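You operate a simulated robot arm through the tools that you are given. There is no shell and no other tool.

You are at the controls of a simulated two-armed robot. One attempt, no reset.

Task
Tighten the black clamp, the blue thumb screw and the square bolt on cell one.
Fine: each till no orange shows under it; the bolt with the blue key, key back where it stood; stop block and sensor stay where they are, the red lever stays across; leave this cell's other screws and settings, cell two's lever, screws, carriage, buttons and air valve, and the other goods alone. Set down upright: blue key.

It is judged by the outcome, as a careful person would: the job done as asked, and still so three seconds after it is handed in. It fails if anything else is knocked over, pushed out of place, dropped, spilled or broken.

Robot
Two 7-joint arms with fingered hands on one trunk, on a carriage that runs on a rail from [-3, -1623] to [0, 256] (x, y) and turns from -2.234 to 3.56 rad about z. Base frame: it is fixed where the carriage stands at the start and does not move with it; the origin is on the floor, on the carriage's upright axis, x ahead of it, y to its left, z up. Lengths are in mm, angles in rad, forces in N, time in s.
The left shoulder is at the start at [70, 188, 1398], the right one opposite. With the tool pointing down near the work surface each hand reaches from about 100 to 740 mm from the robot's upright axis, wherever it stands, measured 20 degrees to its own side. Places, roughly: black nest [1250, -3000, 750]; blue air valve lever [2300, -200, 500]; blue nest [2250, -250, 1000]; brass nest [1250, -3000, 750]; cell one black clamp [600, -100, 1100]; cell one black square bolt [800, -100, 1100]; cell one blue thumb screw [500, -200, 1100]; cell one red lever [700, -300, 1100]; cell one sensor [500, -200, 1000]; cell one stop block [700, -100, 1100]; cell two black clamp [2300, -100, 1100]; cell two black square bolt [2500, -100, 1100]; cell two blue thumb screw [2200, -200, 1100]; cell two panel [2600, -200, 1200]; cell two red lever [2400, -300, 1100]; cell two sensor [2200, -200, 1000]. Payload 4 kg a hand.
The tool frame of a hand sits at the grasp point between the pads (the TCP): z along the fingers, y along the line on which they close. The tips reach 26 mm beyond it. The gripper opens to 132 mm; its body begins 73 mm behind the TCP. The gripper is a hand of 4 fingers: y runs from the thumb to the fingers, the wrist lies at [0, 0, -224] in the tool frame, and closing takes about 1.5 s.
Orientation is that of the tool frame in the base frame, as a unit quaternion [w, x, y, z]. With the fingers straight down and closing along the base's y, the tool's x points along the base's -x, its y along +y and its z along -z.

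Tools
- The arms move only by the tool servo_tool. It takes "left_moves", "right_moves" or both (then of equal length, played together; a hand with none holds still); each is one flat list of numbers, 7 for each row, row after row: the shift along the base's x, y, z in mm, then the turn, a rotation vector about the base's x, y, z in rad, then the finger opening in mm, from 0 to 132. In form: [x, y, z, rx, ry, rz, jaw, x, y, z, rx, ry, rz, jaw, ...]. A call has 1 to 20 rows; each row is the pose to reach, as a shift and turn from the pose commanded when the call began. Rows are played at 5 a second. More than 50 mm and 0.15 rad between two rows, or a gripper value outside its range, and nothing of the call is played. Where a pose cannot be reached the arm comes as near as it can. A force on the tool above 40 N (or 10 N above the force at the start of the call, whichever is more), or a blocked arm, ends the call early, and 0.2 s more pass. The fingers move at their own pace (about 72 mm/s each) and stop on an object; they squeeze with about 31 N. The grip force told is the motor's: it shows also when the fingers shut on nothing. Time passes only in rows, and 0.2 s behind the last, so rows that repeat a pose let the fingers close. The reply holds the time, the measured pose of the TCP, the force on the tool along the base axes, the opening and the grip force, in the units named above and with some noise, with the torque about the TCP (base axes, N m) and any sound that the robot's microphone picked up, and new pictures: "show" is both (left out), scene, wrist or none (wrist: the cameras of the hands that moved).
- Cameras (640 x 400 px; columns grow to the right, rows downward): "scene" is now at [137.1, -20.7, 1632.5]; the picture's right is [-0.23, -0.97, 0.00], its down [-0.51, 0.12, -0.85] and it looks along [0.83, -0.20, -0.52] (base axes); focal length 267 px, centre (320, 200). "left" rides on the left gripper at [-73, 6, -94] in its tool frame; the picture's right is [-0.08, -1.00, 0.00], its down [0.79, -0.06, -0.62] and it looks along [0.61, -0.05, 0.79] (tool axes); focal length 230 px, centre (320, 200). "right" rides on the right gripper at [73, 6, -94] in its tool frame; the picture's right is [-0.08, 1.00, 0.00], its down [-0.79, -0.06, -0.62] and it looks along [-0.61, -0.05, 0.79] (tool axes); focal length 230 px, centre (320, 200). There is no depth. A picture from a camera that has moved, and an enlarged one, comes with that camera's place and axes in the base frame and with its lens.
- slide_trunk(by): slides the trunk up (or, below 0, down) by that many mm; the arms and the scene camera ride with it, the base frame stays. It gives what a move gives, with no picture.
- drive_base(legs): drives the robot by 1 to 6 legs, each [ahead, left, turn to the left] in mm, mm and rad, along the robot's own axes; the way and the turn of a leg run together, so that a leg with both is an arc; at most 1500 mm and 3.142 rad a leg. The arms and the cameras ride along, it lands a little off, and it stops where it bumps. It keeps to its track: a leg is cut to what the track allows. It gives what a move gives, and a new picture of the scene camera.
- hand_shape(shape, hand): the hand has 4 fingers and takes this shape, open, in about a second: jaw (thumb against the fingers, like two jaws); tri (thumb and two fingers); tip (a fingertip pinch); poke (one finger out to press); point (the index stretched); flat (the hand flat); cup (the hand cupped); fist (a fist). The gripper value then closes the fingers along that shape, each until it touches; the sizes above hold for jaw. It gives what a move gives, with no picture.
- aim_head(pan, tilt): turns the head with the scene camera to pan (to the left, within 1.501 rad either way) and tilt (down, from -0.506 to 1.204), counted from straight ahead of the robot. It gives what a move gives, and a new picture of the scene camera.
- enlarge(camera, box): a new picture of the part [left, top, right, bottom] of that camera's present view, enlarged. It takes no simulated time.
- sign_off(): hands the job in; it is judged then, once.

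Nothing tells you exact positions but the pictures and the camera data. Unless the task says otherwise, let go and move clear before handing in.

The tools are called after ">>>" as a command line: name --argument value ..., lists and objects as JSON in quotes. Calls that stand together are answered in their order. servo_tool: Moves the arms, as the interface text tells. Its arguments: {"type":"object","properties":{"left_moves":{"type":"array","items":{"type":"number"}},"right_moves":{"type":"array","items":{"type":"number"}},"show":{"type":"string","enum":["both","scene","wrist","none"]}},"required":[]} The other tools are called the same way: slide_trunk (by) moves the trunk up or down; hand_shape (shape, hand) gives the hand a shape; drive_base (legs) drives the base; aim_head (pan, tilt) turns the head that bears the scene camera; enlarge (camera, box) takes an enlarged picture of a part of a camera's view; sign_off () hands the job in.

At the start:

```text
time: 0.0
left_tool_pos: [479.8, 62.3, 1468.2]
left_orientation: [0.0, -0.001, 1.0, 0.0]
left_force: [0.2, -0.6, -0.3]
left_wrist_torque: [0.01, -0.02, 0.0]
left_width: 131.9
left_grasp_force: 0.0
left_shape: jaw
right_tool_pos: [410.6, -343.4, 1470.7]
right_orientation: [0.0, 0.002, 1.0, -0.001]
right_force: [0.5, 0.0, 0.2]
right_wrist_torque: [-0.01, -0.01, -0.02]
right_width: 131.8
right_grasp_force: 0.2
right_shape: jaw
trunk travel left (down, up): [-875.0, 65.0]
robot x, y, heading: [1.0, -3.6, -0.002]
head pan, tilt (commanded): [-0.232, 0.548]
```

scene: 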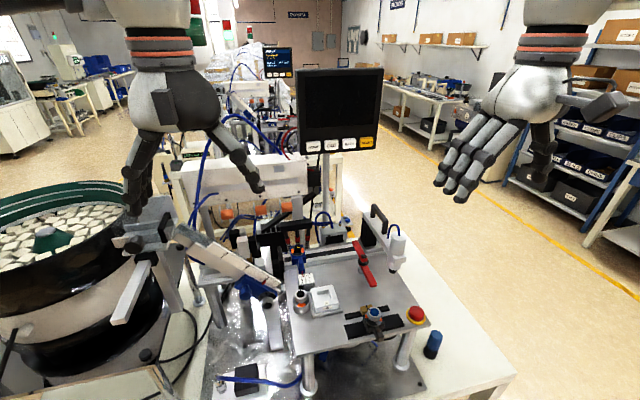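
right: 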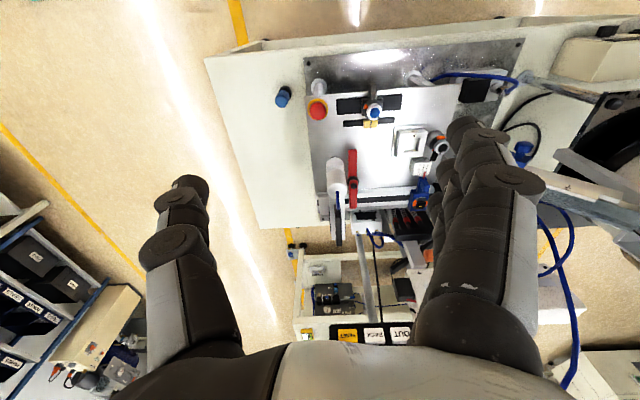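
left: 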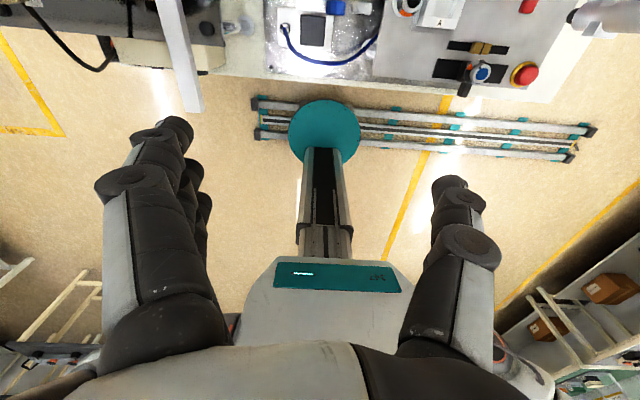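

I see cell one's plate in front of me with a red lever, a blue item near the sensor, and a blue knob on the table at right. I'll enlarge the views to identify the clamp, thumb screw, bolt and blue key.

>>> enlarge --camera "scene" --box '[270, 200, 450, 370]'

>>> enlarge --camera "right" --box '[250, 50, 530, 250]'

>>> enlarge --camera "scene" --box '[170, 180, 330, 300]'

```text
2.35 times, centred on (360, 285) of scene
camera zoom: at [137.1, -20.7, 1632.5], right [-0.23, -0.97, 0.0], down [-0.51, 0.12, -0.85], along [0.83, -0.2, -0.52], focal length 629 px, centre (226, 0)
```

zoom: 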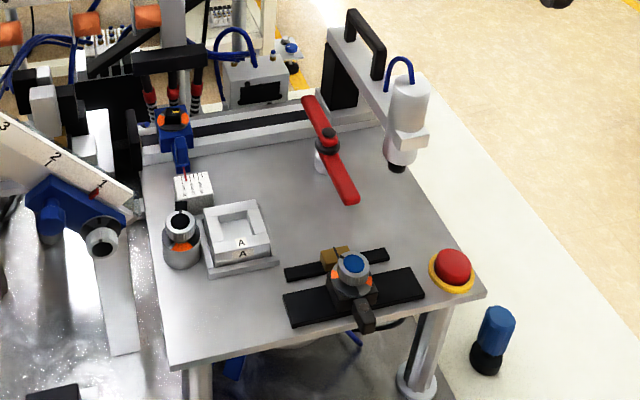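

```text
2.00 times, centred on (390, 150) of right
camera zoom: at [335.5, -339.1, 1564.9], right [0.08, 1.0, 0.0], down [0.78, -0.06, 0.62], along [0.62, -0.05, -0.79], focal length 460 px, centre (180, 300)
```

zoom: 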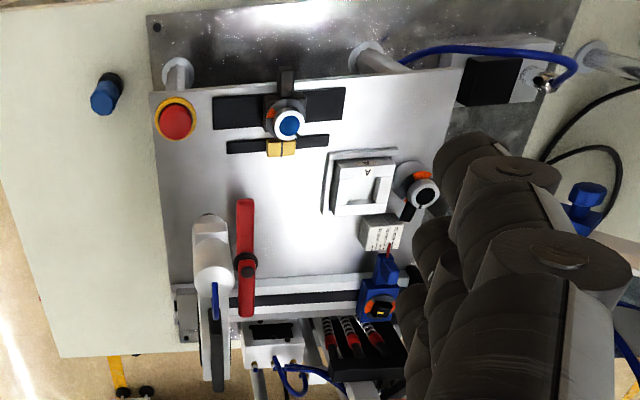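

```text
3.33 times, centred on (250, 240) of scene
camera zoom: at [137.1, -20.7, 1632.5], right [-0.23, -0.97, 0.0], down [-0.51, 0.12, -0.85], along [0.83, -0.2, -0.52], focal length 891 px, centre (553, 67)
```

zoom: 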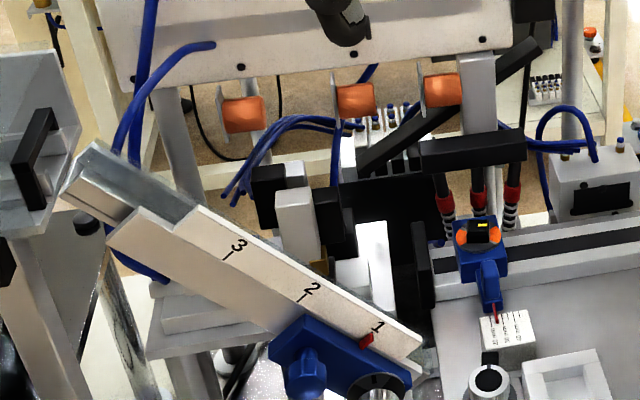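

The pictures triangulate to the clamp at about [586,-79,1076], the thumb screw at [498,-239,1075], the square bolt at [760,-98,1076] and the blue key standing near [497,-454,870]. I'll shift the left hand aside and bring the right hand camera closer to look at the thumb screw.

>>> servo_tool --left_moves '[-20, 40, 0, 0, 0, 0, 132, -40, 80, 0, 0, 0, 0, 132, -60, 120, 0, 0, 0, 0, 132, -80, 160, 0, 0, 0, 0, 132, -100, 200, 0, 0, 0, 0, 132, -100, 200, 0, 0, 0, 0, 132]' --right_moves '[-4, 20, -42, 0, 0, 0, 132, -8, 40, -84, 0, 0, 0, 132, -12, 60, -126, 0, 0, 0, 132, -16, 80, -168, 0, 0, 0, 132, -20, 100, -210, 0, 0, 0, 132, -24, 115, -252, 0, 0, 0, 132]'

```text
time: 1.4
left_tool_pos: [382.8, 263.5, 1468.9]
left_orientation: [-0.001, 0.0, 1.0, 0.0]
left_force: [0.6, 0.3, 0.6]
left_wrist_torque: [0.03, 0.02, -0.02]
left_width: 131.9
left_grasp_force: 0.1
left_shape: jaw
right_tool_pos: [387.5, -228.9, 1217.3]
right_orientation: [0.0, 0.001, 1.0, 0.001]
right_force: [0.8, 0.0, -0.6]
right_wrist_torque: [0.01, 0.02, 0.01]
right_width: 131.7
right_grasp_force: 0.0
right_shape: jaw
trunk travel left (down, up): [-875.0, 65.0]
robot x, y, heading: [-0.6, -0.5, 0.001]
head pan, tilt (commanded): [-0.232, 0.548]
camera scene: at [140.6, -21.5, 1632.2], right [-0.23, -0.97, 0.0], down [-0.51, 0.12, -0.85], along [0.83, -0.2, -0.52], focal length 267 px, centre (320, 200)
camera right: at [313.1, -224.2, 1311.7], right [0.08, 1.0, 0.0], down [0.79, -0.06, 0.62], along [0.61, -0.05, -0.79], focal length 230 px, centre (320, 200)
camera left: at [457.1, 268.9, 1561.4], right [0.08, -1.0, 0.0], down [-0.78, -0.06, 0.62], along [-0.62, -0.05, -0.79], focal length 230 px, centre (320, 200)
```

scene: 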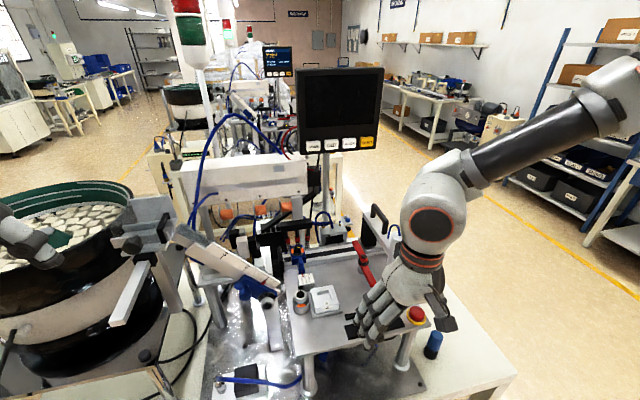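
right: 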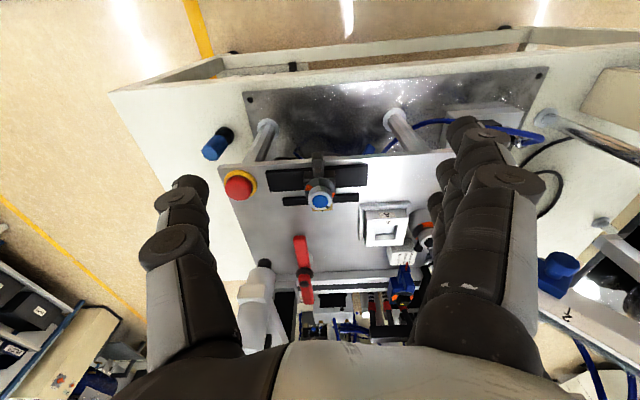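
left: 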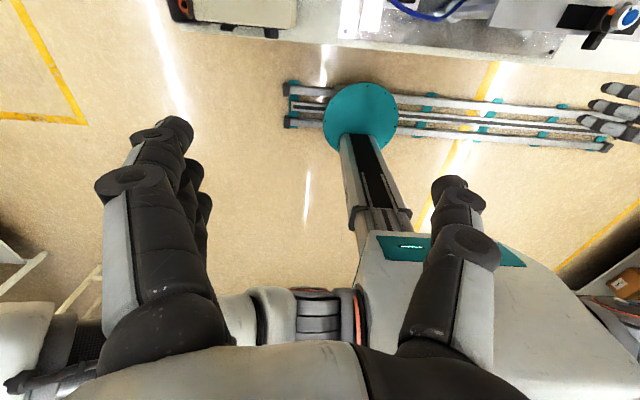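

The right camera now sees the plate from closer. I'll enlarge it on the thumb screw, clamp and key.

>>> enlarge --camera "right" --box '[260, 145, 380, 220]'

>>> enlarge --camera "right" --box '[360, 190, 460, 310]'

>>> enlarge --camera "right" --box '[180, 110, 260, 210]'

>>> enlarge --camera "scene" --box '[280, 240, 340, 320]'

```text
5.33 times, centred on (320, 182) of right
camera zoom: at [313.1, -224.2, 1311.7], right [0.08, 1.0, 0.0], down [0.79, -0.06, 0.62], along [0.61, -0.05, -0.79], focal length 1227 px, centre (320, 293)
```

zoom: 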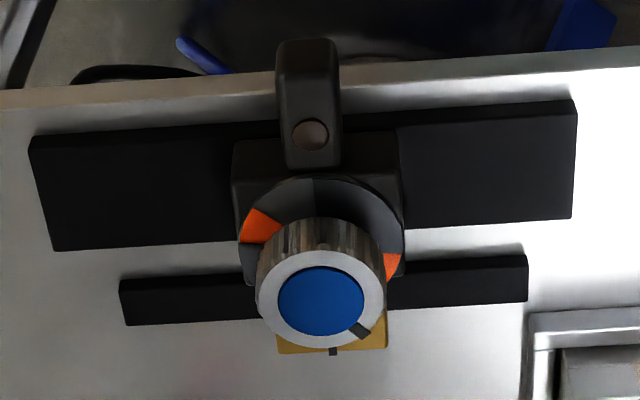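

```text
3.33 times, centred on (410, 250) of right
camera zoom: at [313.1, -224.2, 1311.7], right [0.08, 1.0, 0.0], down [0.79, -0.06, 0.62], along [0.61, -0.05, -0.79], focal length 767 px, centre (20, 33)
```

zoom: 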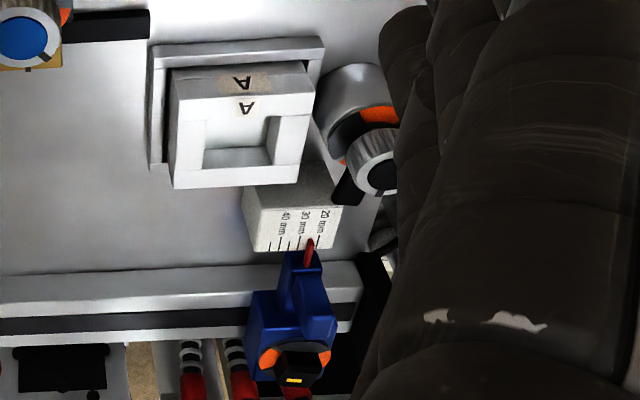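

```text
4.00 times, centred on (220, 160) of right
camera zoom: at [313.1, -224.2, 1311.7], right [0.08, 1.0, 0.0], down [0.79, -0.06, 0.62], along [0.61, -0.05, -0.79], focal length 920 px, centre (720, 360)
```

zoom: 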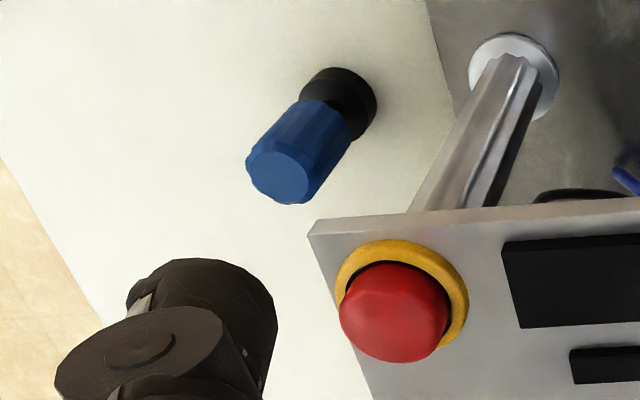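

```text
5.00 times, centred on (310, 280) of scene
camera zoom: at [140.6, -21.5, 1632.2], right [-0.23, -0.97, 0.0], down [-0.51, 0.12, -0.85], along [0.83, -0.2, -0.52], focal length 1336 px, centre (370, -200)
```

zoom: 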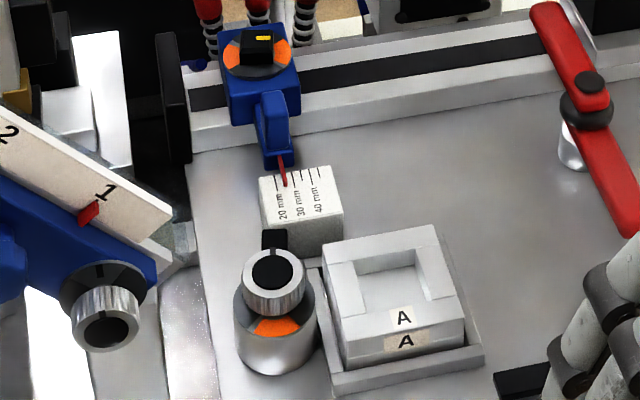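

The thumb screw is a knurled knob with a blue cap on a disc with orange sectors, and the clamp is a similar knob with a black cap beside nest A. Next I'll bring the right hand above the thumb screw for a closer measurement.

>>> servo_tool --right_moves '[37, -4, -20, 0, 0, 0, 132, 74, -8, -40, 0, 0, 0, 132, 111, -10, -50, 0, 0, 0, 132, 111, -10, -50, 0, 0, 0, 132]' --show "both"

```text
time: 2.4
left_tool_pos: [378.2, 265.0, 1469.0]
left_orientation: [0.0, 0.0, 1.0, -0.001]
left_force: [0.3, -0.3, 0.7]
left_wrist_torque: [-0.02, -0.02, 0.02]
left_width: 131.8
left_grasp_force: 0.0
left_shape: jaw
right_tool_pos: [495.0, -238.6, 1170.4]
right_orientation: [0.001, 0.002, 1.0, 0.0]
right_force: [0.4, 0.3, 0.2]
right_wrist_torque: [-0.03, 0.0, -0.03]
right_width: 131.9
right_grasp_force: 0.1
right_shape: jaw
trunk travel left (down, up): [-875.0, 65.0]
robot x, y, heading: [-1.2, 1.8, -0.005]
head pan, tilt (commanded): [-0.232, 0.548]
camera scene: at [135.3, -20.0, 1632.7], right [-0.23, -0.97, 0.0], down [-0.51, 0.12, -0.85], along [0.83, -0.2, -0.52], focal length 267 px, centre (320, 200)
camera right: at [420.8, -233.8, 1263.2], right [0.08, 1.0, 0.0], down [0.78, -0.06, 0.62], along [0.62, -0.05, -0.79], focal length 230 px, centre (320, 200)
```

scene: 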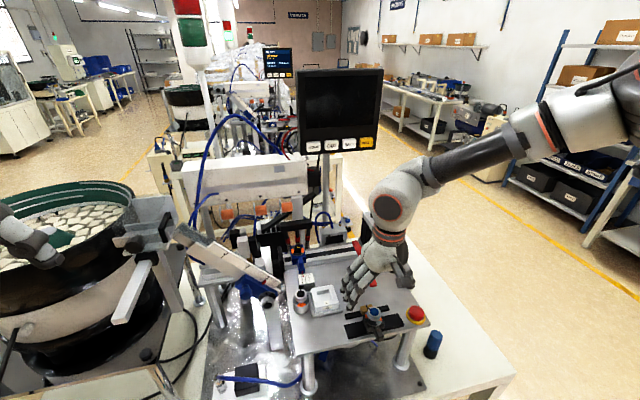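
right: 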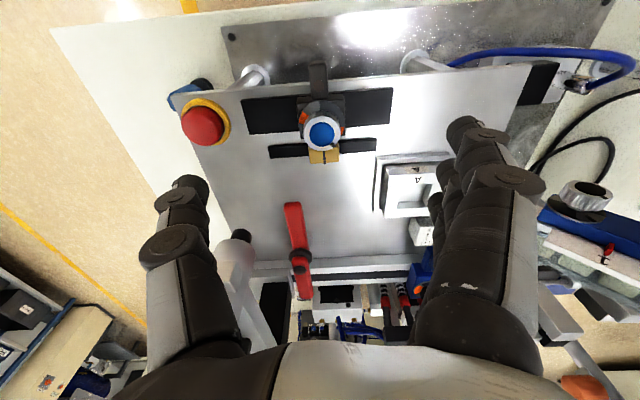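

The knob sits at about [497,-239,1076]. I'll enlarge the wrist and scene views for detail on the heights.

>>> enlarge --camera "right" --box '[260, 80, 390, 170]'

>>> enlarge --camera "scene" --box '[335, 280, 445, 365]'

```text
4.44 times, centred on (325, 125) of right
camera zoom: at [420.8, -233.8, 1263.2], right [0.08, 1.0, 0.0], down [0.78, -0.06, 0.62], along [0.62, -0.05, -0.79], focal length 1022 px, centre (298, 533)
```

zoom: 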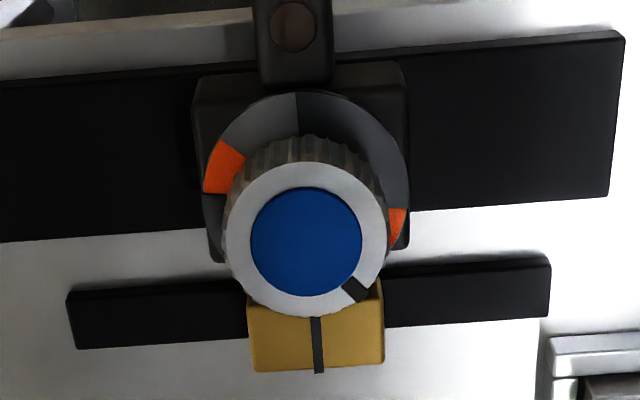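

```text
4.71 times, centred on (390, 322) of scene
camera zoom: at [135.3, -20.0, 1632.7], right [-0.23, -0.97, 0.0], down [-0.51, 0.12, -0.85], along [0.83, -0.2, -0.52], focal length 1258 px, centre (-9, -376)
```

zoom: 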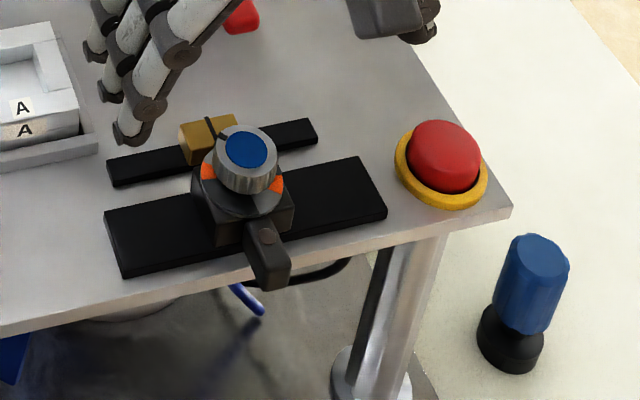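

The disc top is about z 1049, the knob top about 1076, and the slot runs along y, so I'd rather pinch along x. I'll test whether the right hand can yaw +90° above the knob.

>>> servo_tool --right_moves '[0, 0, 0, 0, 0, 0.15, 110, 0, 0, 0, 0, 0, 0.3, 90, 0, 0, 0, 0, 0, 0.45, 80, 0, 0, 0, 0, 0, 0.6, 80, 0, 0, 0, 0, 0, 0.75, 80, 0, 0, 0, 0, 0, 0.9, 80, 0, 0, 0, 0, 0, 1.05, 80, 0, 0, 0, 0, 0, 1.2, 80, 0, 0, 0, 0, 0, 1.35, 80, 0, 0, 0, 0, 0, 1.5, 80, 0, 0, 0, 0, 0, 1.57, 80, 0, 0, 0, 0, 0, 1.57, 80]' --show "both"

```text
time: 5.0
left_tool_pos: [381.0, 263.3, 1469.0]
left_orientation: [0.0, -0.001, 1.0, 0.001]
left_force: [0.2, -0.2, 0.9]
left_wrist_torque: [0.02, 0.02, 0.02]
left_width: 131.6
left_grasp_force: 0.0
left_shape: jaw
right_tool_pos: [497.9, -240.7, 1167.9]
right_orientation: [0.001, -0.707, 0.707, 0.0]
right_force: [0.6, -0.1, 0.1]
right_wrist_torque: [0.0, -0.03, -0.02]
right_width: 80.4
right_grasp_force: 0.0
right_shape: jaw
trunk travel left (down, up): [-875.0, 65.0]
robot x, y, heading: [2.9, -4.1, 0.0]
head pan, tilt (commanded): [-0.232, 0.548]
camera scene: at [137.1, -20.7, 1632.5], right [-0.23, -0.97, 0.0], down [-0.51, 0.12, -0.85], along [0.83, -0.2, -0.52], focal length 267 px, centre (320, 200)
camera right: at [490.1, -313.1, 1262.8], right [-1.0, 0.08, 0.0], down [0.06, 0.78, 0.62], along [0.05, 0.62, -0.79], focal length 230 px, centre (320, 200)
```

scene: 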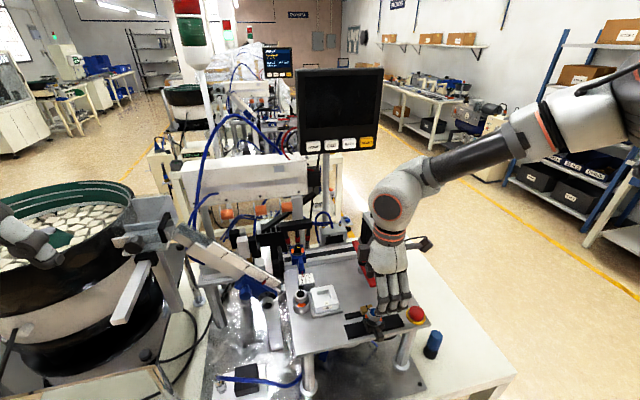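
right: 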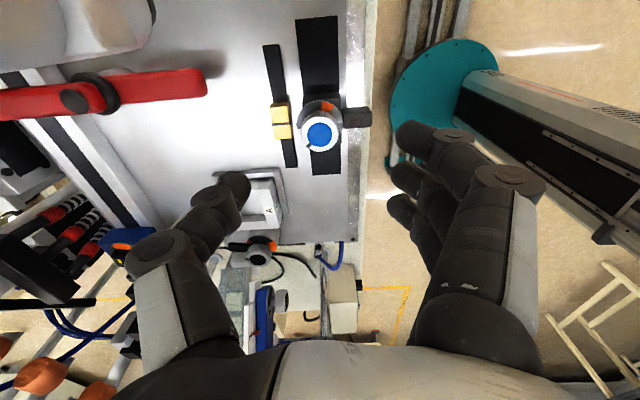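

The yaw works and the knob is centred under the hand. I'll check how far beyond the yaw goes, to start the clockwise turn from a wound-up posture.

>>> servo_tool --right_moves '[0, 0, 0, 0, 0, 0.15, 80, 0, 0, 0, 0, 0, 0.3, 80, 0, 0, 0, 0, 0, 0.45, 80, 0, 0, 0, 0, 0, 0.6, 80, 0, 0, 0, 0, 0, 0.75, 80, 0, 0, 0, 0, 0, 0.75, 80]' --show "both"

```text
time: 6.4
left_tool_pos: [380.5, 263.4, 1468.7]
left_orientation: [0.0, -0.001, 1.0, 0.001]
left_force: [-0.2, 0.1, 0.0]
left_wrist_torque: [0.01, 0.01, 0.02]
left_width: 132.1
left_grasp_force: 0.0
left_shape: jaw
right_tool_pos: [497.4, -240.3, 1168.6]
right_orientation: [-0.001, 0.917, -0.4, -0.001]
right_force: [-0.2, -0.3, -0.5]
right_wrist_torque: [0.03, 0.01, 0.0]
right_width: 80.4
right_grasp_force: 0.1
right_shape: jaw
trunk travel left (down, up): [-875.0, 65.0]
robot x, y, heading: [0.5, 1.4, 0.002]
head pan, tilt (commanded): [-0.232, 0.548]
camera scene: at [137.2, -20.7, 1632.5], right [-0.23, -0.97, 0.0], down [-0.51, 0.12, -0.85], along [0.83, -0.2, -0.52], focal length 267 px, centre (320, 200)
camera right: at [541.3, -297.4, 1262.9], right [-0.78, -0.62, 0.0], down [-0.49, 0.62, 0.62], along [-0.38, 0.48, -0.79], focal length 230 px, centre (320, 200)
```

scene: 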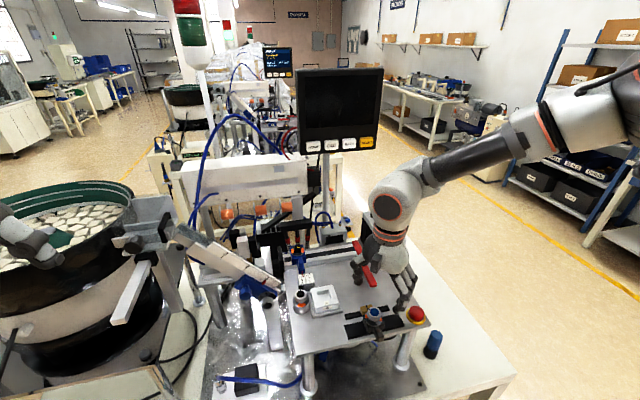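
right: 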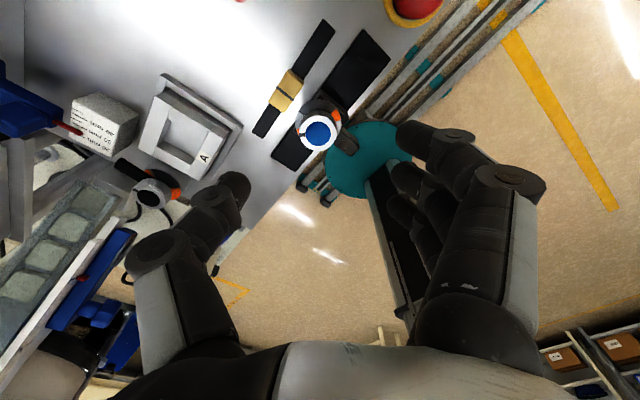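

Yaw of +2.3 rad is reachable too. I'll narrow the fingers to 60 mm and descend around the knob, stopping just above it to check centring.

>>> servo_tool --right_moves '[0, 0, 0, 0, 0, 0, 60, 0, 0, -30, 0, 0, 0, 60, 0, 0, -60, 0, 0, 0, 60, 0, 0, -60, 0, 0, 0, 60]' --show "both"

```text
time: 7.4
left_tool_pos: [378.9, 265.1, 1468.5]
left_orientation: [0.0, -0.001, 1.0, 0.0]
left_force: [0.5, 0.6, -0.1]
left_wrist_torque: [-0.02, -0.01, 0.04]
left_width: 131.5
left_grasp_force: 0.0
left_shape: jaw
right_tool_pos: [496.9, -239.1, 1109.0]
right_orientation: [0.0, 0.916, -0.401, 0.001]
right_force: [0.3, 0.0, -0.5]
right_wrist_torque: [-0.02, -0.03, 0.0]
right_width: 60.8
right_grasp_force: 0.0
right_shape: jaw
trunk travel left (down, up): [-875.0, 65.0]
robot x, y, heading: [-1.7, -0.4, 0.001]
head pan, tilt (commanded): [-0.232, 0.548]
camera scene: at [136.1, -20.5, 1632.6], right [-0.23, -0.97, 0.0], down [-0.51, 0.12, -0.85], along [0.83, -0.2, -0.52], focal length 267 px, centre (320, 200)
camera right: at [540.5, -296.6, 1202.8], right [-0.78, -0.62, 0.0], down [-0.49, 0.62, 0.62], along [-0.38, 0.48, -0.79], focal length 230 px, centre (320, 200)
```

scene: 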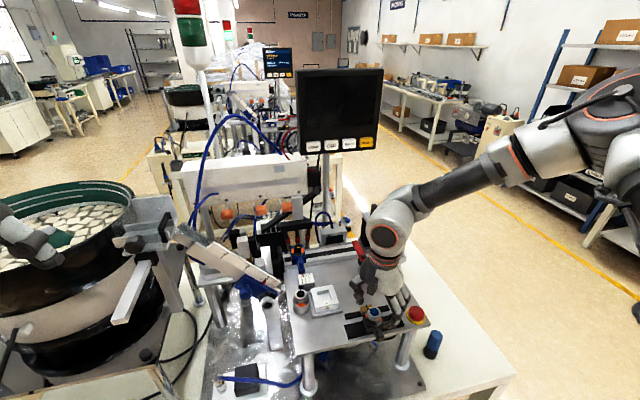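
right: 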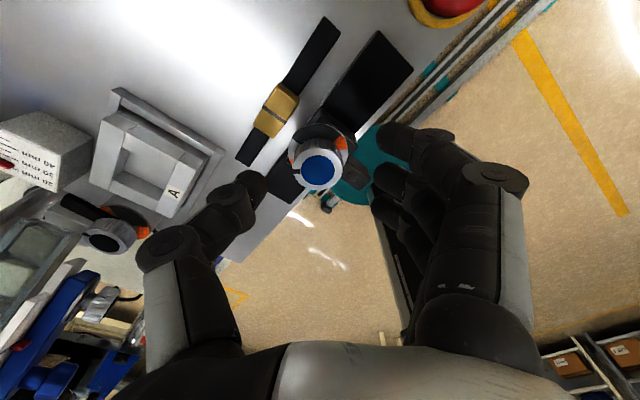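

Knob is near centre of the grasp. I'll enlarge to measure the offset precisely.

>>> enlarge --camera "right" --box '[256, 130, 384, 210]'

>>> enlarge --camera "scene" --box '[335, 270, 445, 340]'

```text
5.00 times, centred on (320, 170) of right
camera zoom: at [540.5, -296.6, 1202.8], right [-0.78, -0.62, 0.0], down [-0.49, 0.62, 0.62], along [-0.38, 0.48, -0.79], focal length 1150 px, centre (320, 350)
```

zoom: 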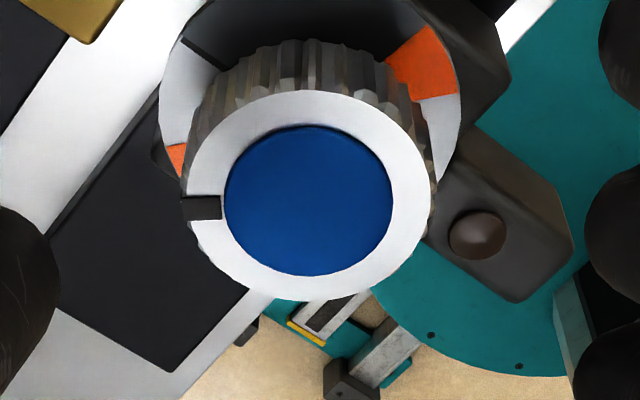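

```text
5.71 times, centred on (390, 305) of scene
camera zoom: at [136.1, -20.5, 1632.6], right [-0.23, -0.97, 0.0], down [-0.51, 0.12, -0.85], along [0.83, -0.2, -0.52], focal length 1527 px, centre (-80, -400)
```

zoom: 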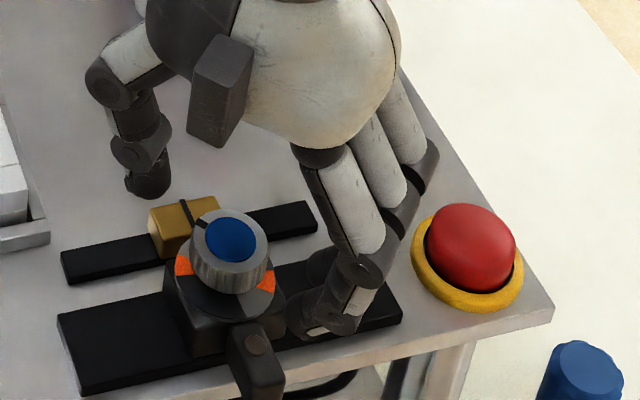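

Offset is about 1 mm. I'll correct it, lower to TCP z≈1084 and close on the knob.

>>> servo_tool --right_moves '[1, 1, -12, 0, 0, 0, 60, 1, 1, -24, 0, 0, 0, 60, 1, 1, -24, 0, 0, 0, 45, 1, 1, -24, 0, 0, 0, 30, 1, 1, -24, 0, 0, 0, 20, 1, 1, -24, 0, 0, 0, 15, 1, 1, -24, 0, 0, 0, 15]' --show "both"

```text
time: 9.0
left_tool_pos: [381.9, 266.5, 1469.1]
left_orientation: [-0.002, -0.001, 1.0, 0.0]
left_force: [0.7, -1.0, -0.3]
left_wrist_torque: [-0.02, -0.01, 0.03]
left_width: 131.6
left_grasp_force: 0.0
left_shape: jaw
right_tool_pos: [500.0, -234.9, 1084.0]
right_orientation: [0.0, 0.917, -0.399, 0.0]
right_force: [6.4, 7.2, -1.7]
right_wrist_torque: [-0.01, 0.03, 0.0]
right_width: 9.4
right_grasp_force: 31.3
right_shape: jaw
trunk travel left (down, up): [-875.0, 65.0]
robot x, y, heading: [-0.3, -0.6, 0.006]
head pan, tilt (commanded): [-0.232, 0.548]
camera scene: at [139.9, -18.1, 1632.3], right [-0.23, -0.97, 0.0], down [-0.51, 0.12, -0.85], along [0.83, -0.2, -0.52], focal length 267 px, centre (320, 200)
camera right: at [545.0, -293.3, 1178.7], right [-0.78, -0.62, 0.0], down [-0.49, 0.62, 0.62], along [-0.38, 0.48, -0.79], focal length 230 px, centre (320, 200)
```

scene: 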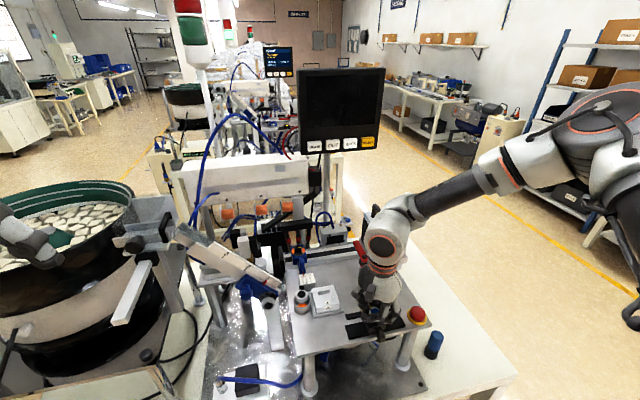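
right: 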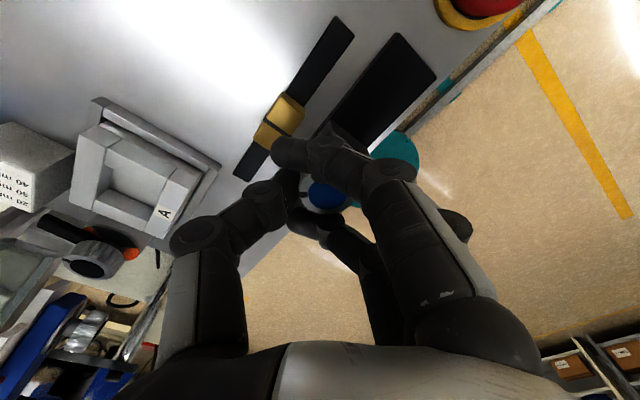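

The fingers have closed with 31 N but the reported width is only 9.4 mm. I'll enlarge to see how the fingers lie on the knob.

>>> enlarge --camera "right" --box '[230, 110, 420, 230]'

>>> enlarge --camera "scene" --box '[335, 270, 445, 350]'

```text
3.33 times, centred on (325, 170) of right
camera zoom: at [545.0, -293.3, 1178.7], right [-0.78, -0.62, 0.0], down [-0.49, 0.62, 0.62], along [-0.38, 0.48, -0.79], focal length 767 px, centre (303, 300)
```

zoom: 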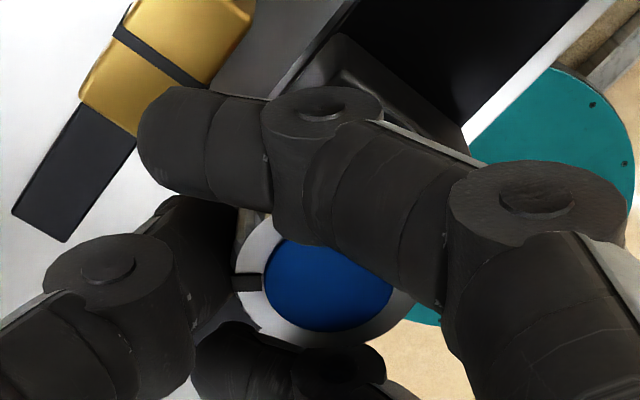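

```text
5.00 times, centred on (390, 310) of scene
camera zoom: at [139.9, -18.1, 1632.3], right [-0.23, -0.97, 0.0], down [-0.51, 0.12, -0.85], along [0.83, -0.2, -0.52], focal length 1336 px, centre (-30, -350)
```

zoom: 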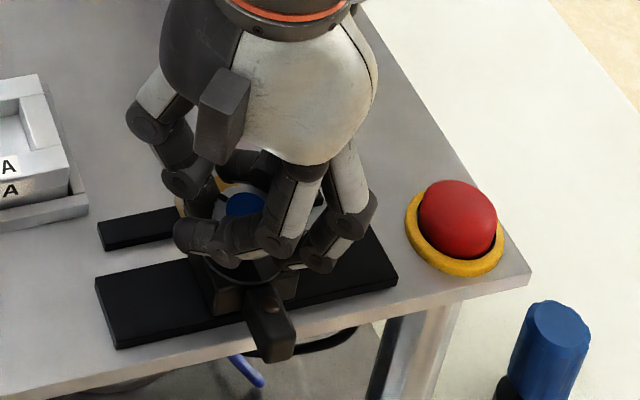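

The fingers wrap round the knob. I'll turn clockwise by 0.6 rad and check that the black index mark stays put relative to the hand.

>>> servo_tool --right_moves '[0, 0, 0, 0, 0, -0.1, 15, 0, 0, 0, 0, 0, -0.2, 15, 0, 0, 0, 0, 0, -0.3, 15, 0, 0, 0, 0, 0, -0.4, 15, 0, 0, 0, 0, 0, -0.5, 15, 0, 0, 0, 0, 0, -0.6, 15, 0, 0, 0, 0, 0, -0.6, 15]' --show "wrist"

>>> enlarge --camera "right" --box '[230, 110, 420, 230]'

>>> enlarge --camera "scene" --box '[335, 270, 445, 350]'

```text
time: 10.6
left_tool_pos: [382.6, 263.9, 1468.2]
left_orientation: [0.0, -0.001, 1.0, 0.0]
left_force: [-0.5, -0.4, 0.6]
left_wrist_torque: [0.01, -0.01, 0.0]
left_width: 131.9
left_grasp_force: 0.0
left_shape: jaw
right_tool_pos: [500.9, -238.8, 1084.7]
right_orientation: [0.0, 0.757, -0.653, -0.002]
right_force: [18.4, 0.5, 4.4]
right_wrist_torque: [0.04, -0.19, 0.09]
right_width: 10.0
right_grasp_force: 31.2
right_shape: jaw
trunk travel left (down, up): [-875.0, 65.0]
robot x, y, heading: [2.5, -1.6, -0.001]
head pan, tilt (commanded): [-0.232, 0.548]
camera right: at [504.8, -311.9, 1178.3], right [-1.0, -0.07, 0.0], down [-0.05, 0.79, 0.62], along [-0.04, 0.62, -0.79], focal length 230 px, centre (320, 200)
```

right: 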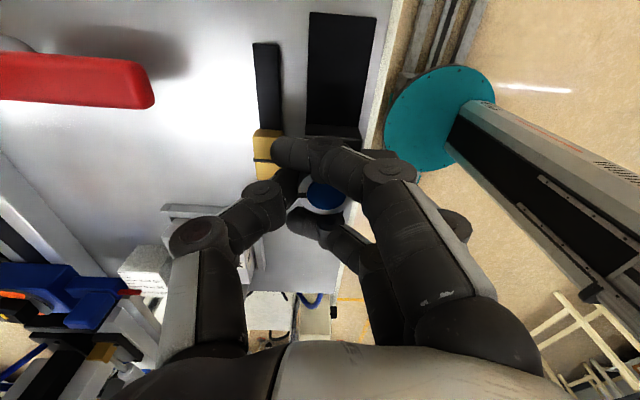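

```text
3.33 times, centred on (325, 170) of right
camera zoom: at [504.8, -311.9, 1178.3], right [-1.0, -0.07, 0.0], down [-0.05, 0.79, 0.62], along [-0.04, 0.62, -0.79], focal length 767 px, centre (303, 300)
```

zoom: 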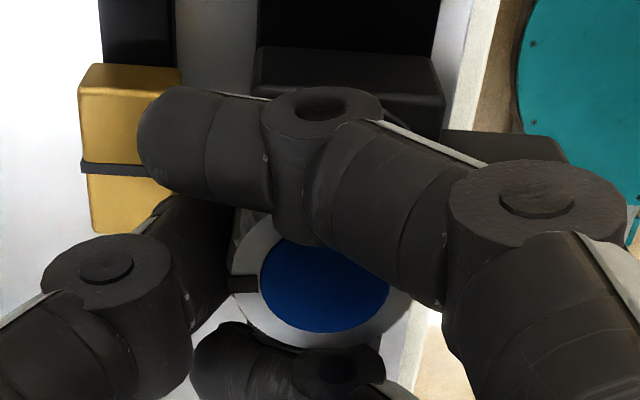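

```text
5.00 times, centred on (390, 310) of scene
camera zoom: at [140.9, -20.3, 1632.2], right [-0.23, -0.97, 0.0], down [-0.51, 0.12, -0.85], along [0.83, -0.2, -0.52], focal length 1336 px, centre (-30, -350)
```

zoom: 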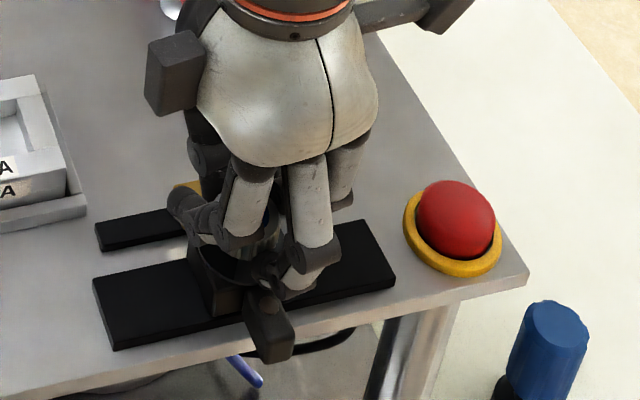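

The knob turned with the hand, but there's an 18 N sideways push in x. I'll shift the hand slightly along +x to relieve it.

>>> servo_tool --right_moves '[1, 0, 0, 0, 0, 0, 15, 2, 0, 0, 0, 0, 0, 15, 2, 0, 0, 0, 0, 0, 15]' --show "none"

```text
time: 11.4
left_tool_pos: [382.0, 264.4, 1469.0]
left_orientation: [-0.001, -0.002, 1.0, 0.0]
left_force: [-0.4, -0.8, 0.3]
left_wrist_torque: [0.0, 0.0, -0.03]
left_width: 132.1
left_grasp_force: 0.0
left_shape: jaw
right_tool_pos: [501.0, -239.5, 1084.4]
right_orientation: [0.001, 0.757, -0.653, -0.001]
right_force: [12.7, 0.5, 4.8]
right_wrist_torque: [-0.03, -0.08, 0.04]
right_width: 9.6
right_grasp_force: 30.9
right_shape: jaw
trunk travel left (down, up): [-875.0, 65.0]
robot x, y, heading: [-1.1, -3.1, -0.001]
head pan, tilt (commanded): [-0.232, 0.548]
```

Shifting relieves the push (about 3 N/mm), so the knob centre sits ~5 mm off the TCP in the hand. I'll turn further about the knob's true axis, compensating for that.

>>> servo_tool --right_moves '[1.5, 0.3, 0, 0, 0, 0, 15, 3, 0.7, 0, 0, 0, 0, 15, 3.1, 0.2, 0, 0, 0, -0.1, 15, 3.1, -0.3, 0, 0, 0, -0.2, 15, 3.1, -0.8, 0, 0, 0, -0.3, 15, 3.0, -1.3, 0, 0, 0, -0.4, 15, 2.8, -1.8, 0, 0, 0, -0.5, 15, 2.6, -2.3, 0, 0, 0, -0.6, 15, 2.6, -2.3, 0, 0, 0, -0.6, 15]' --show "wrist"

>>> enlarge --camera "right" --box '[230, 110, 420, 230]'

>>> enlarge --camera "scene" --box '[335, 270, 445, 350]'

```text
time: 13.4
left_tool_pos: [382.0, 265.6, 1469.0]
left_orientation: [-0.001, -0.001, 1.0, -0.001]
left_force: [0.9, 0.2, -0.3]
left_wrist_torque: [-0.01, 0.0, 0.02]
left_width: 132.0
left_grasp_force: 0.2
left_shape: jaw
right_tool_pos: [505.8, -239.6, 1085.1]
right_orientation: [0.001, -0.53, 0.848, 0.001]
right_force: [11.8, 7.2, -1.9]
right_wrist_torque: [0.11, 0.01, 0.46]
right_width: 8.2
right_grasp_force: 31.2
right_shape: jaw
trunk travel left (down, up): [-875.0, 65.0]
robot x, y, heading: [2.3, -1.8, -0.004]
head pan, tilt (commanded): [-0.232, 0.548]
camera right: at [466.8, -303.0, 1178.5], right [-0.86, 0.51, 0.0], down [0.4, 0.68, 0.62], along [0.31, 0.53, -0.79], focal length 230 px, centre (320, 200)
```

right: 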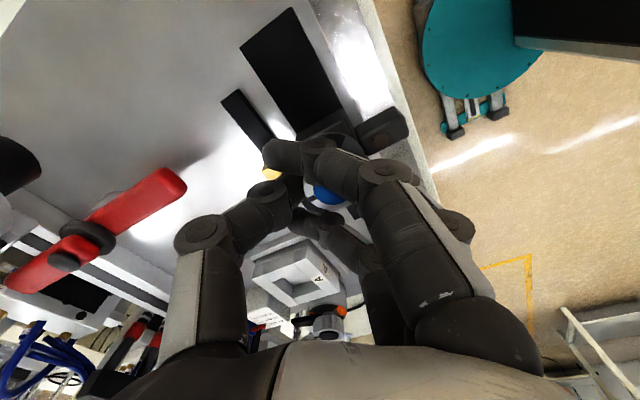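

```text
3.33 times, centred on (325, 170) of right
camera zoom: at [466.8, -303.0, 1178.5], right [-0.86, 0.51, 0.0], down [0.4, 0.68, 0.62], along [0.31, 0.53, -0.79], focal length 767 px, centre (303, 300)
```

zoom: 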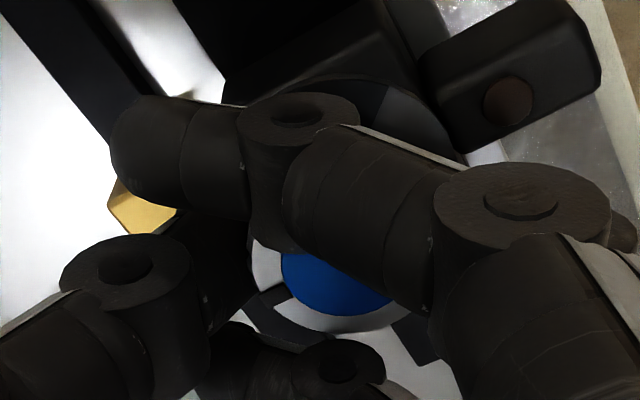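

```text
5.00 times, centred on (390, 310) of scene
camera zoom: at [140.2, -19.2, 1632.3], right [-0.23, -0.97, 0.0], down [-0.51, 0.12, -0.85], along [0.83, -0.2, -0.52], focal length 1336 px, centre (-30, -350)
```

zoom: 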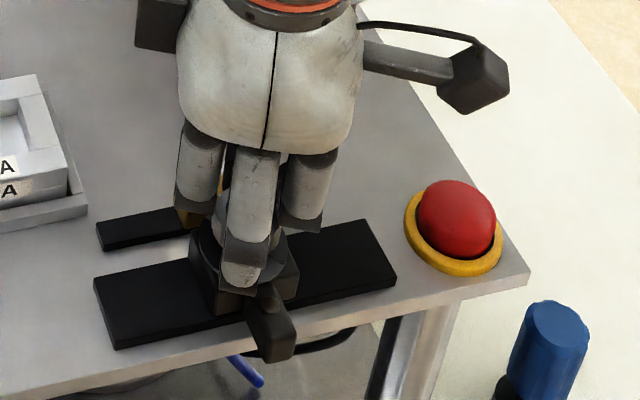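

Torque rose to 0.46 N·m and the knob began to slip, and I see no orange at the front. I'll let go, rise and inspect.

>>> servo_tool --right_moves '[0, 0, 0, 0, 0, 0, 30, 0, 0, 0, 0, 0, 0, 50, 0, 0, 0, 0, 0, 0, 60, 0, 0, 0, 0, 0, 0, 60, 0, 0, 30, 0, 0, 0, 60, 0, 0, 60, 0, 0, 0, 60, 0, 0, 60, 0, 0, 0, 60]' --show "wrist"

>>> enlarge --camera "right" --box '[240, 80, 400, 180]'

>>> enlarge --camera "scene" --box '[335, 270, 445, 350]'

```text
time: 15.0
left_tool_pos: [379.2, 264.6, 1468.7]
left_orientation: [0.0, -0.001, 1.0, 0.0]
left_force: [-0.4, 0.3, 0.0]
left_wrist_torque: [-0.04, -0.01, 0.01]
left_width: 132.0
left_grasp_force: 0.1
left_shape: jaw
right_tool_pos: [504.1, -241.5, 1146.7]
right_orientation: [0.0, -0.53, 0.848, 0.001]
right_force: [-0.6, 0.2, 0.5]
right_wrist_torque: [-0.02, 0.0, -0.01]
right_width: 59.2
right_grasp_force: 0.0
right_shape: jaw
trunk travel left (down, up): [-875.0, 65.0]
robot x, y, heading: [1.0, 0.7, 0.002]
head pan, tilt (commanded): [-0.232, 0.548]
camera right: at [464.7, -304.7, 1238.8], right [-0.86, 0.51, 0.0], down [0.4, 0.68, 0.62], along [0.31, 0.53, -0.79], focal length 230 px, centre (320, 200)
```

right: 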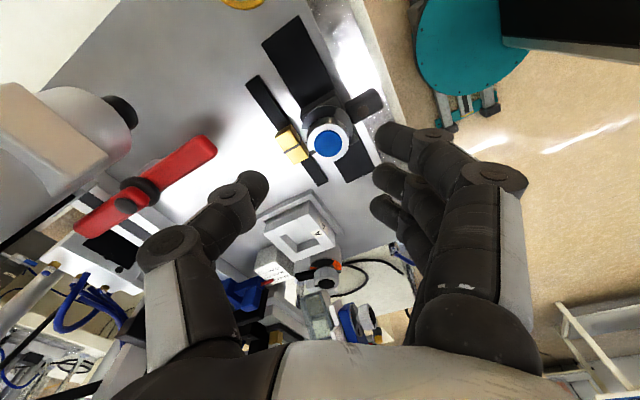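

```text
4.00 times, centred on (320, 130) of right
camera zoom: at [464.7, -304.7, 1238.8], right [-0.86, 0.51, 0.0], down [0.4, 0.68, 0.62], along [0.31, 0.53, -0.79], focal length 920 px, centre (320, 480)
```

zoom: 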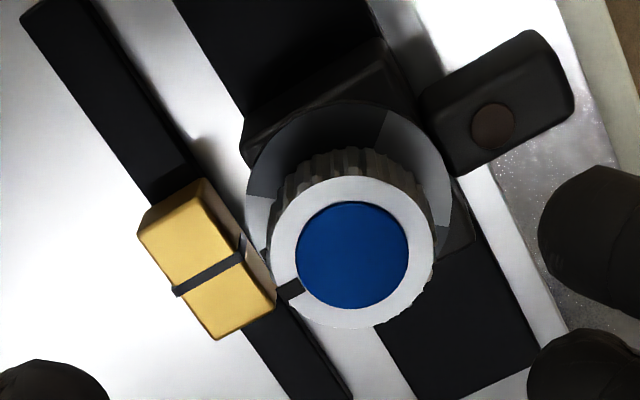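

```text
5.00 times, centred on (390, 310) of scene
camera zoom: at [137.9, -20.9, 1632.4], right [-0.23, -0.97, 0.0], down [-0.51, 0.12, -0.85], along [0.83, -0.2, -0.52], focal length 1336 px, centre (-30, -350)
```

zoom: 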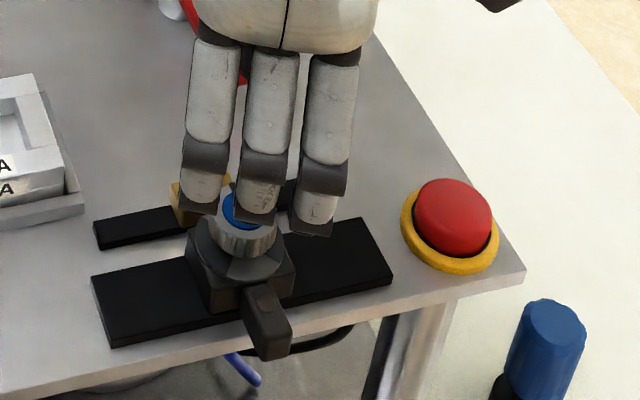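

The visible part of the disc shows no orange now. I'll go back to the first viewing pose to check the rest of the disc and that the sensor has not shifted.

>>> servo_tool --right_moves '[0, 0, 12, 0, 0, 0, 60, -5.6, 1.3, 24, 0, 0, -0.14, 60, -5.6, 1.3, 24, 0, 0, -0.28, 60, -5.6, 1.3, 24, 0, 0, -0.42, 60, -5.6, 1.3, 24, 0, 0, -0.56, 60, -5.6, 1.3, 24, 0, 0, -0.7, 60, -5.6, 1.3, 24, 0, 0, -0.84, 60, -5.6, 1.3, 24, 0, 0, -0.98, 60, -5.6, 1.3, 24, 0, 0, -1.12, 60, -5.6, 1.3, 24, 0, 0, -1.12, 60]' --show "wrist"

>>> enlarge --camera "right" --box '[260, 80, 390, 170]'

```text
time: 17.2
left_tool_pos: [380.9, 264.0, 1470.9]
left_orientation: [-0.001, -0.001, 1.0, 0.0]
left_force: [0.9, -0.3, -0.4]
left_wrist_torque: [0.01, 0.01, -0.01]
left_width: 132.0
left_grasp_force: 0.0
left_shape: jaw
right_tool_pos: [499.0, -239.2, 1170.1]
right_orientation: [0.0, 0.002, 1.0, 0.0]
right_force: [1.0, 0.1, 0.1]
right_wrist_torque: [-0.01, 0.03, 0.02]
right_width: 59.6
right_grasp_force: 0.1
right_shape: jaw
trunk travel left (down, up): [-875.0, 65.0]
robot x, y, heading: [-2.6, -0.4, -0.0]
head pan, tilt (commanded): [-0.232, 0.548]
camera right: at [422.7, -234.1, 1263.0], right [0.08, 1.0, 0.0], down [0.78, -0.06, 0.62], along [0.62, -0.05, -0.79], focal length 230 px, centre (320, 200)
```

right: 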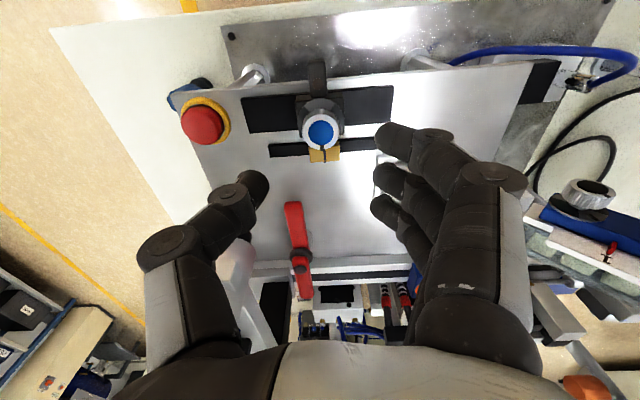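

```text
4.44 times, centred on (325, 125) of right
camera zoom: at [422.7, -234.1, 1263.0], right [0.08, 1.0, 0.0], down [0.78, -0.06, 0.62], along [0.62, -0.05, -0.79], focal length 1022 px, centre (298, 533)
```

zoom: 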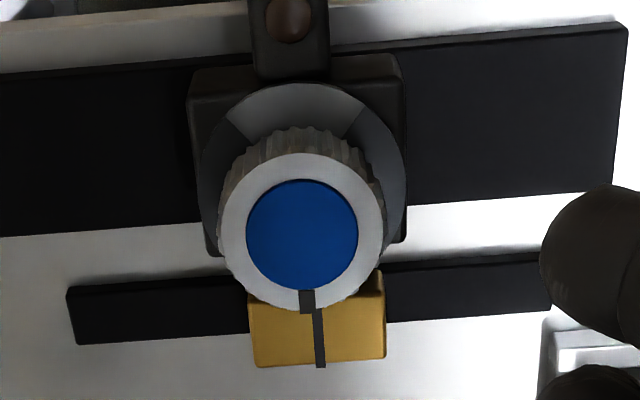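

The thumb screw's disc now shows no orange and its holder moved under 1 mm. Next I'll move above the black clamp, staying high, and look at its surroundings.

>>> servo_tool --right_moves '[0, 0, 25, 0, 0, 0, 60, 0, 0, 50, 0, 0, 0, 60, 15, 35, 50, 0, 0, 0, 60, 30, 70, 50, 0, 0, 0, 60, 45, 105, 50, 0, 0, 0, 60, 60, 140, 50, 0, 0, 0, 60, 75, 159, 50, 0, 0, 0, 60, 89, 159, 50, 0, 0, 0, 60, 89, 159, 50, 0, 0, 0, 60]' --show "both"

>>> enlarge --camera "right" --box '[230, 60, 410, 180]'

```text
time: 19.2
left_tool_pos: [379.3, 264.4, 1469.3]
left_orientation: [0.001, -0.001, 1.0, 0.001]
left_force: [-0.8, 1.0, -0.1]
left_wrist_torque: [0.0, 0.01, -0.01]
left_width: 131.7
left_grasp_force: 0.1
left_shape: jaw
right_tool_pos: [536.0, -156.6, 1236.0]
right_orientation: [0.001, 0.001, 1.0, 0.001]
right_force: [0.2, -0.1, -0.1]
right_wrist_torque: [-0.02, -0.01, 0.0]
right_width: 59.5
right_grasp_force: 0.0
right_shape: jaw
right hand out of reach, approached as far as the arm can: row 5, 6, 7, 8, 9
trunk travel left (down, up): [-875.0, 65.0]
robot x, y, heading: [1.0, 0.9, 0.002]
head pan, tilt (commanded): [-0.232, 0.548]
camera scene: at [136.3, -20.9, 1632.6], right [-0.23, -0.97, 0.0], down [-0.51, 0.12, -0.85], along [0.83, -0.2, -0.52], focal length 267 px, centre (320, 200)
camera right: at [460.9, -151.2, 1329.4], right [0.08, 1.0, 0.0], down [0.78, -0.06, 0.62], along [0.62, -0.05, -0.79], focal length 230 px, centre (320, 200)
```

scene: 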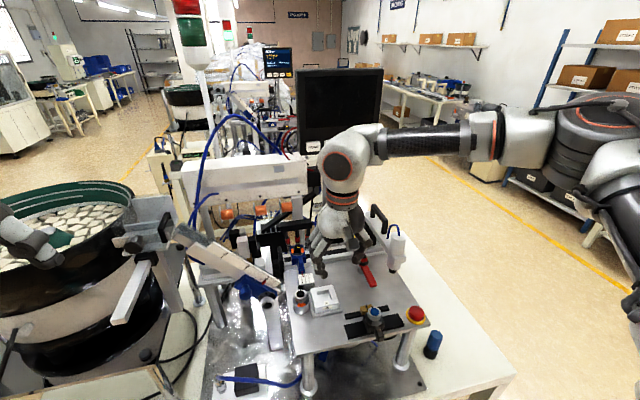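
right: 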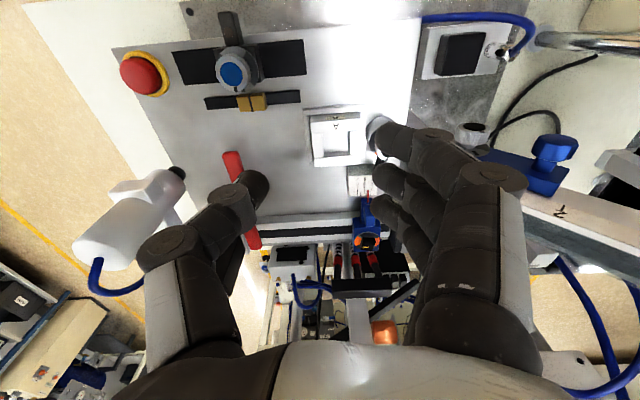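

```text
3.33 times, centred on (320, 120) of right
camera zoom: at [460.9, -151.2, 1329.4], right [0.08, 1.0, 0.0], down [0.78, -0.06, 0.62], along [0.62, -0.05, -0.79], focal length 767 px, centre (320, 467)
```

zoom: 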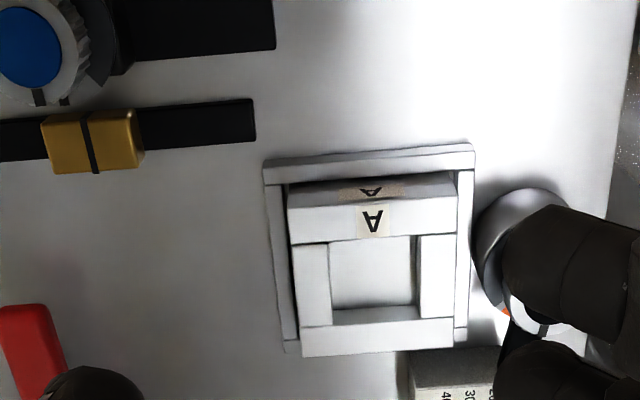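

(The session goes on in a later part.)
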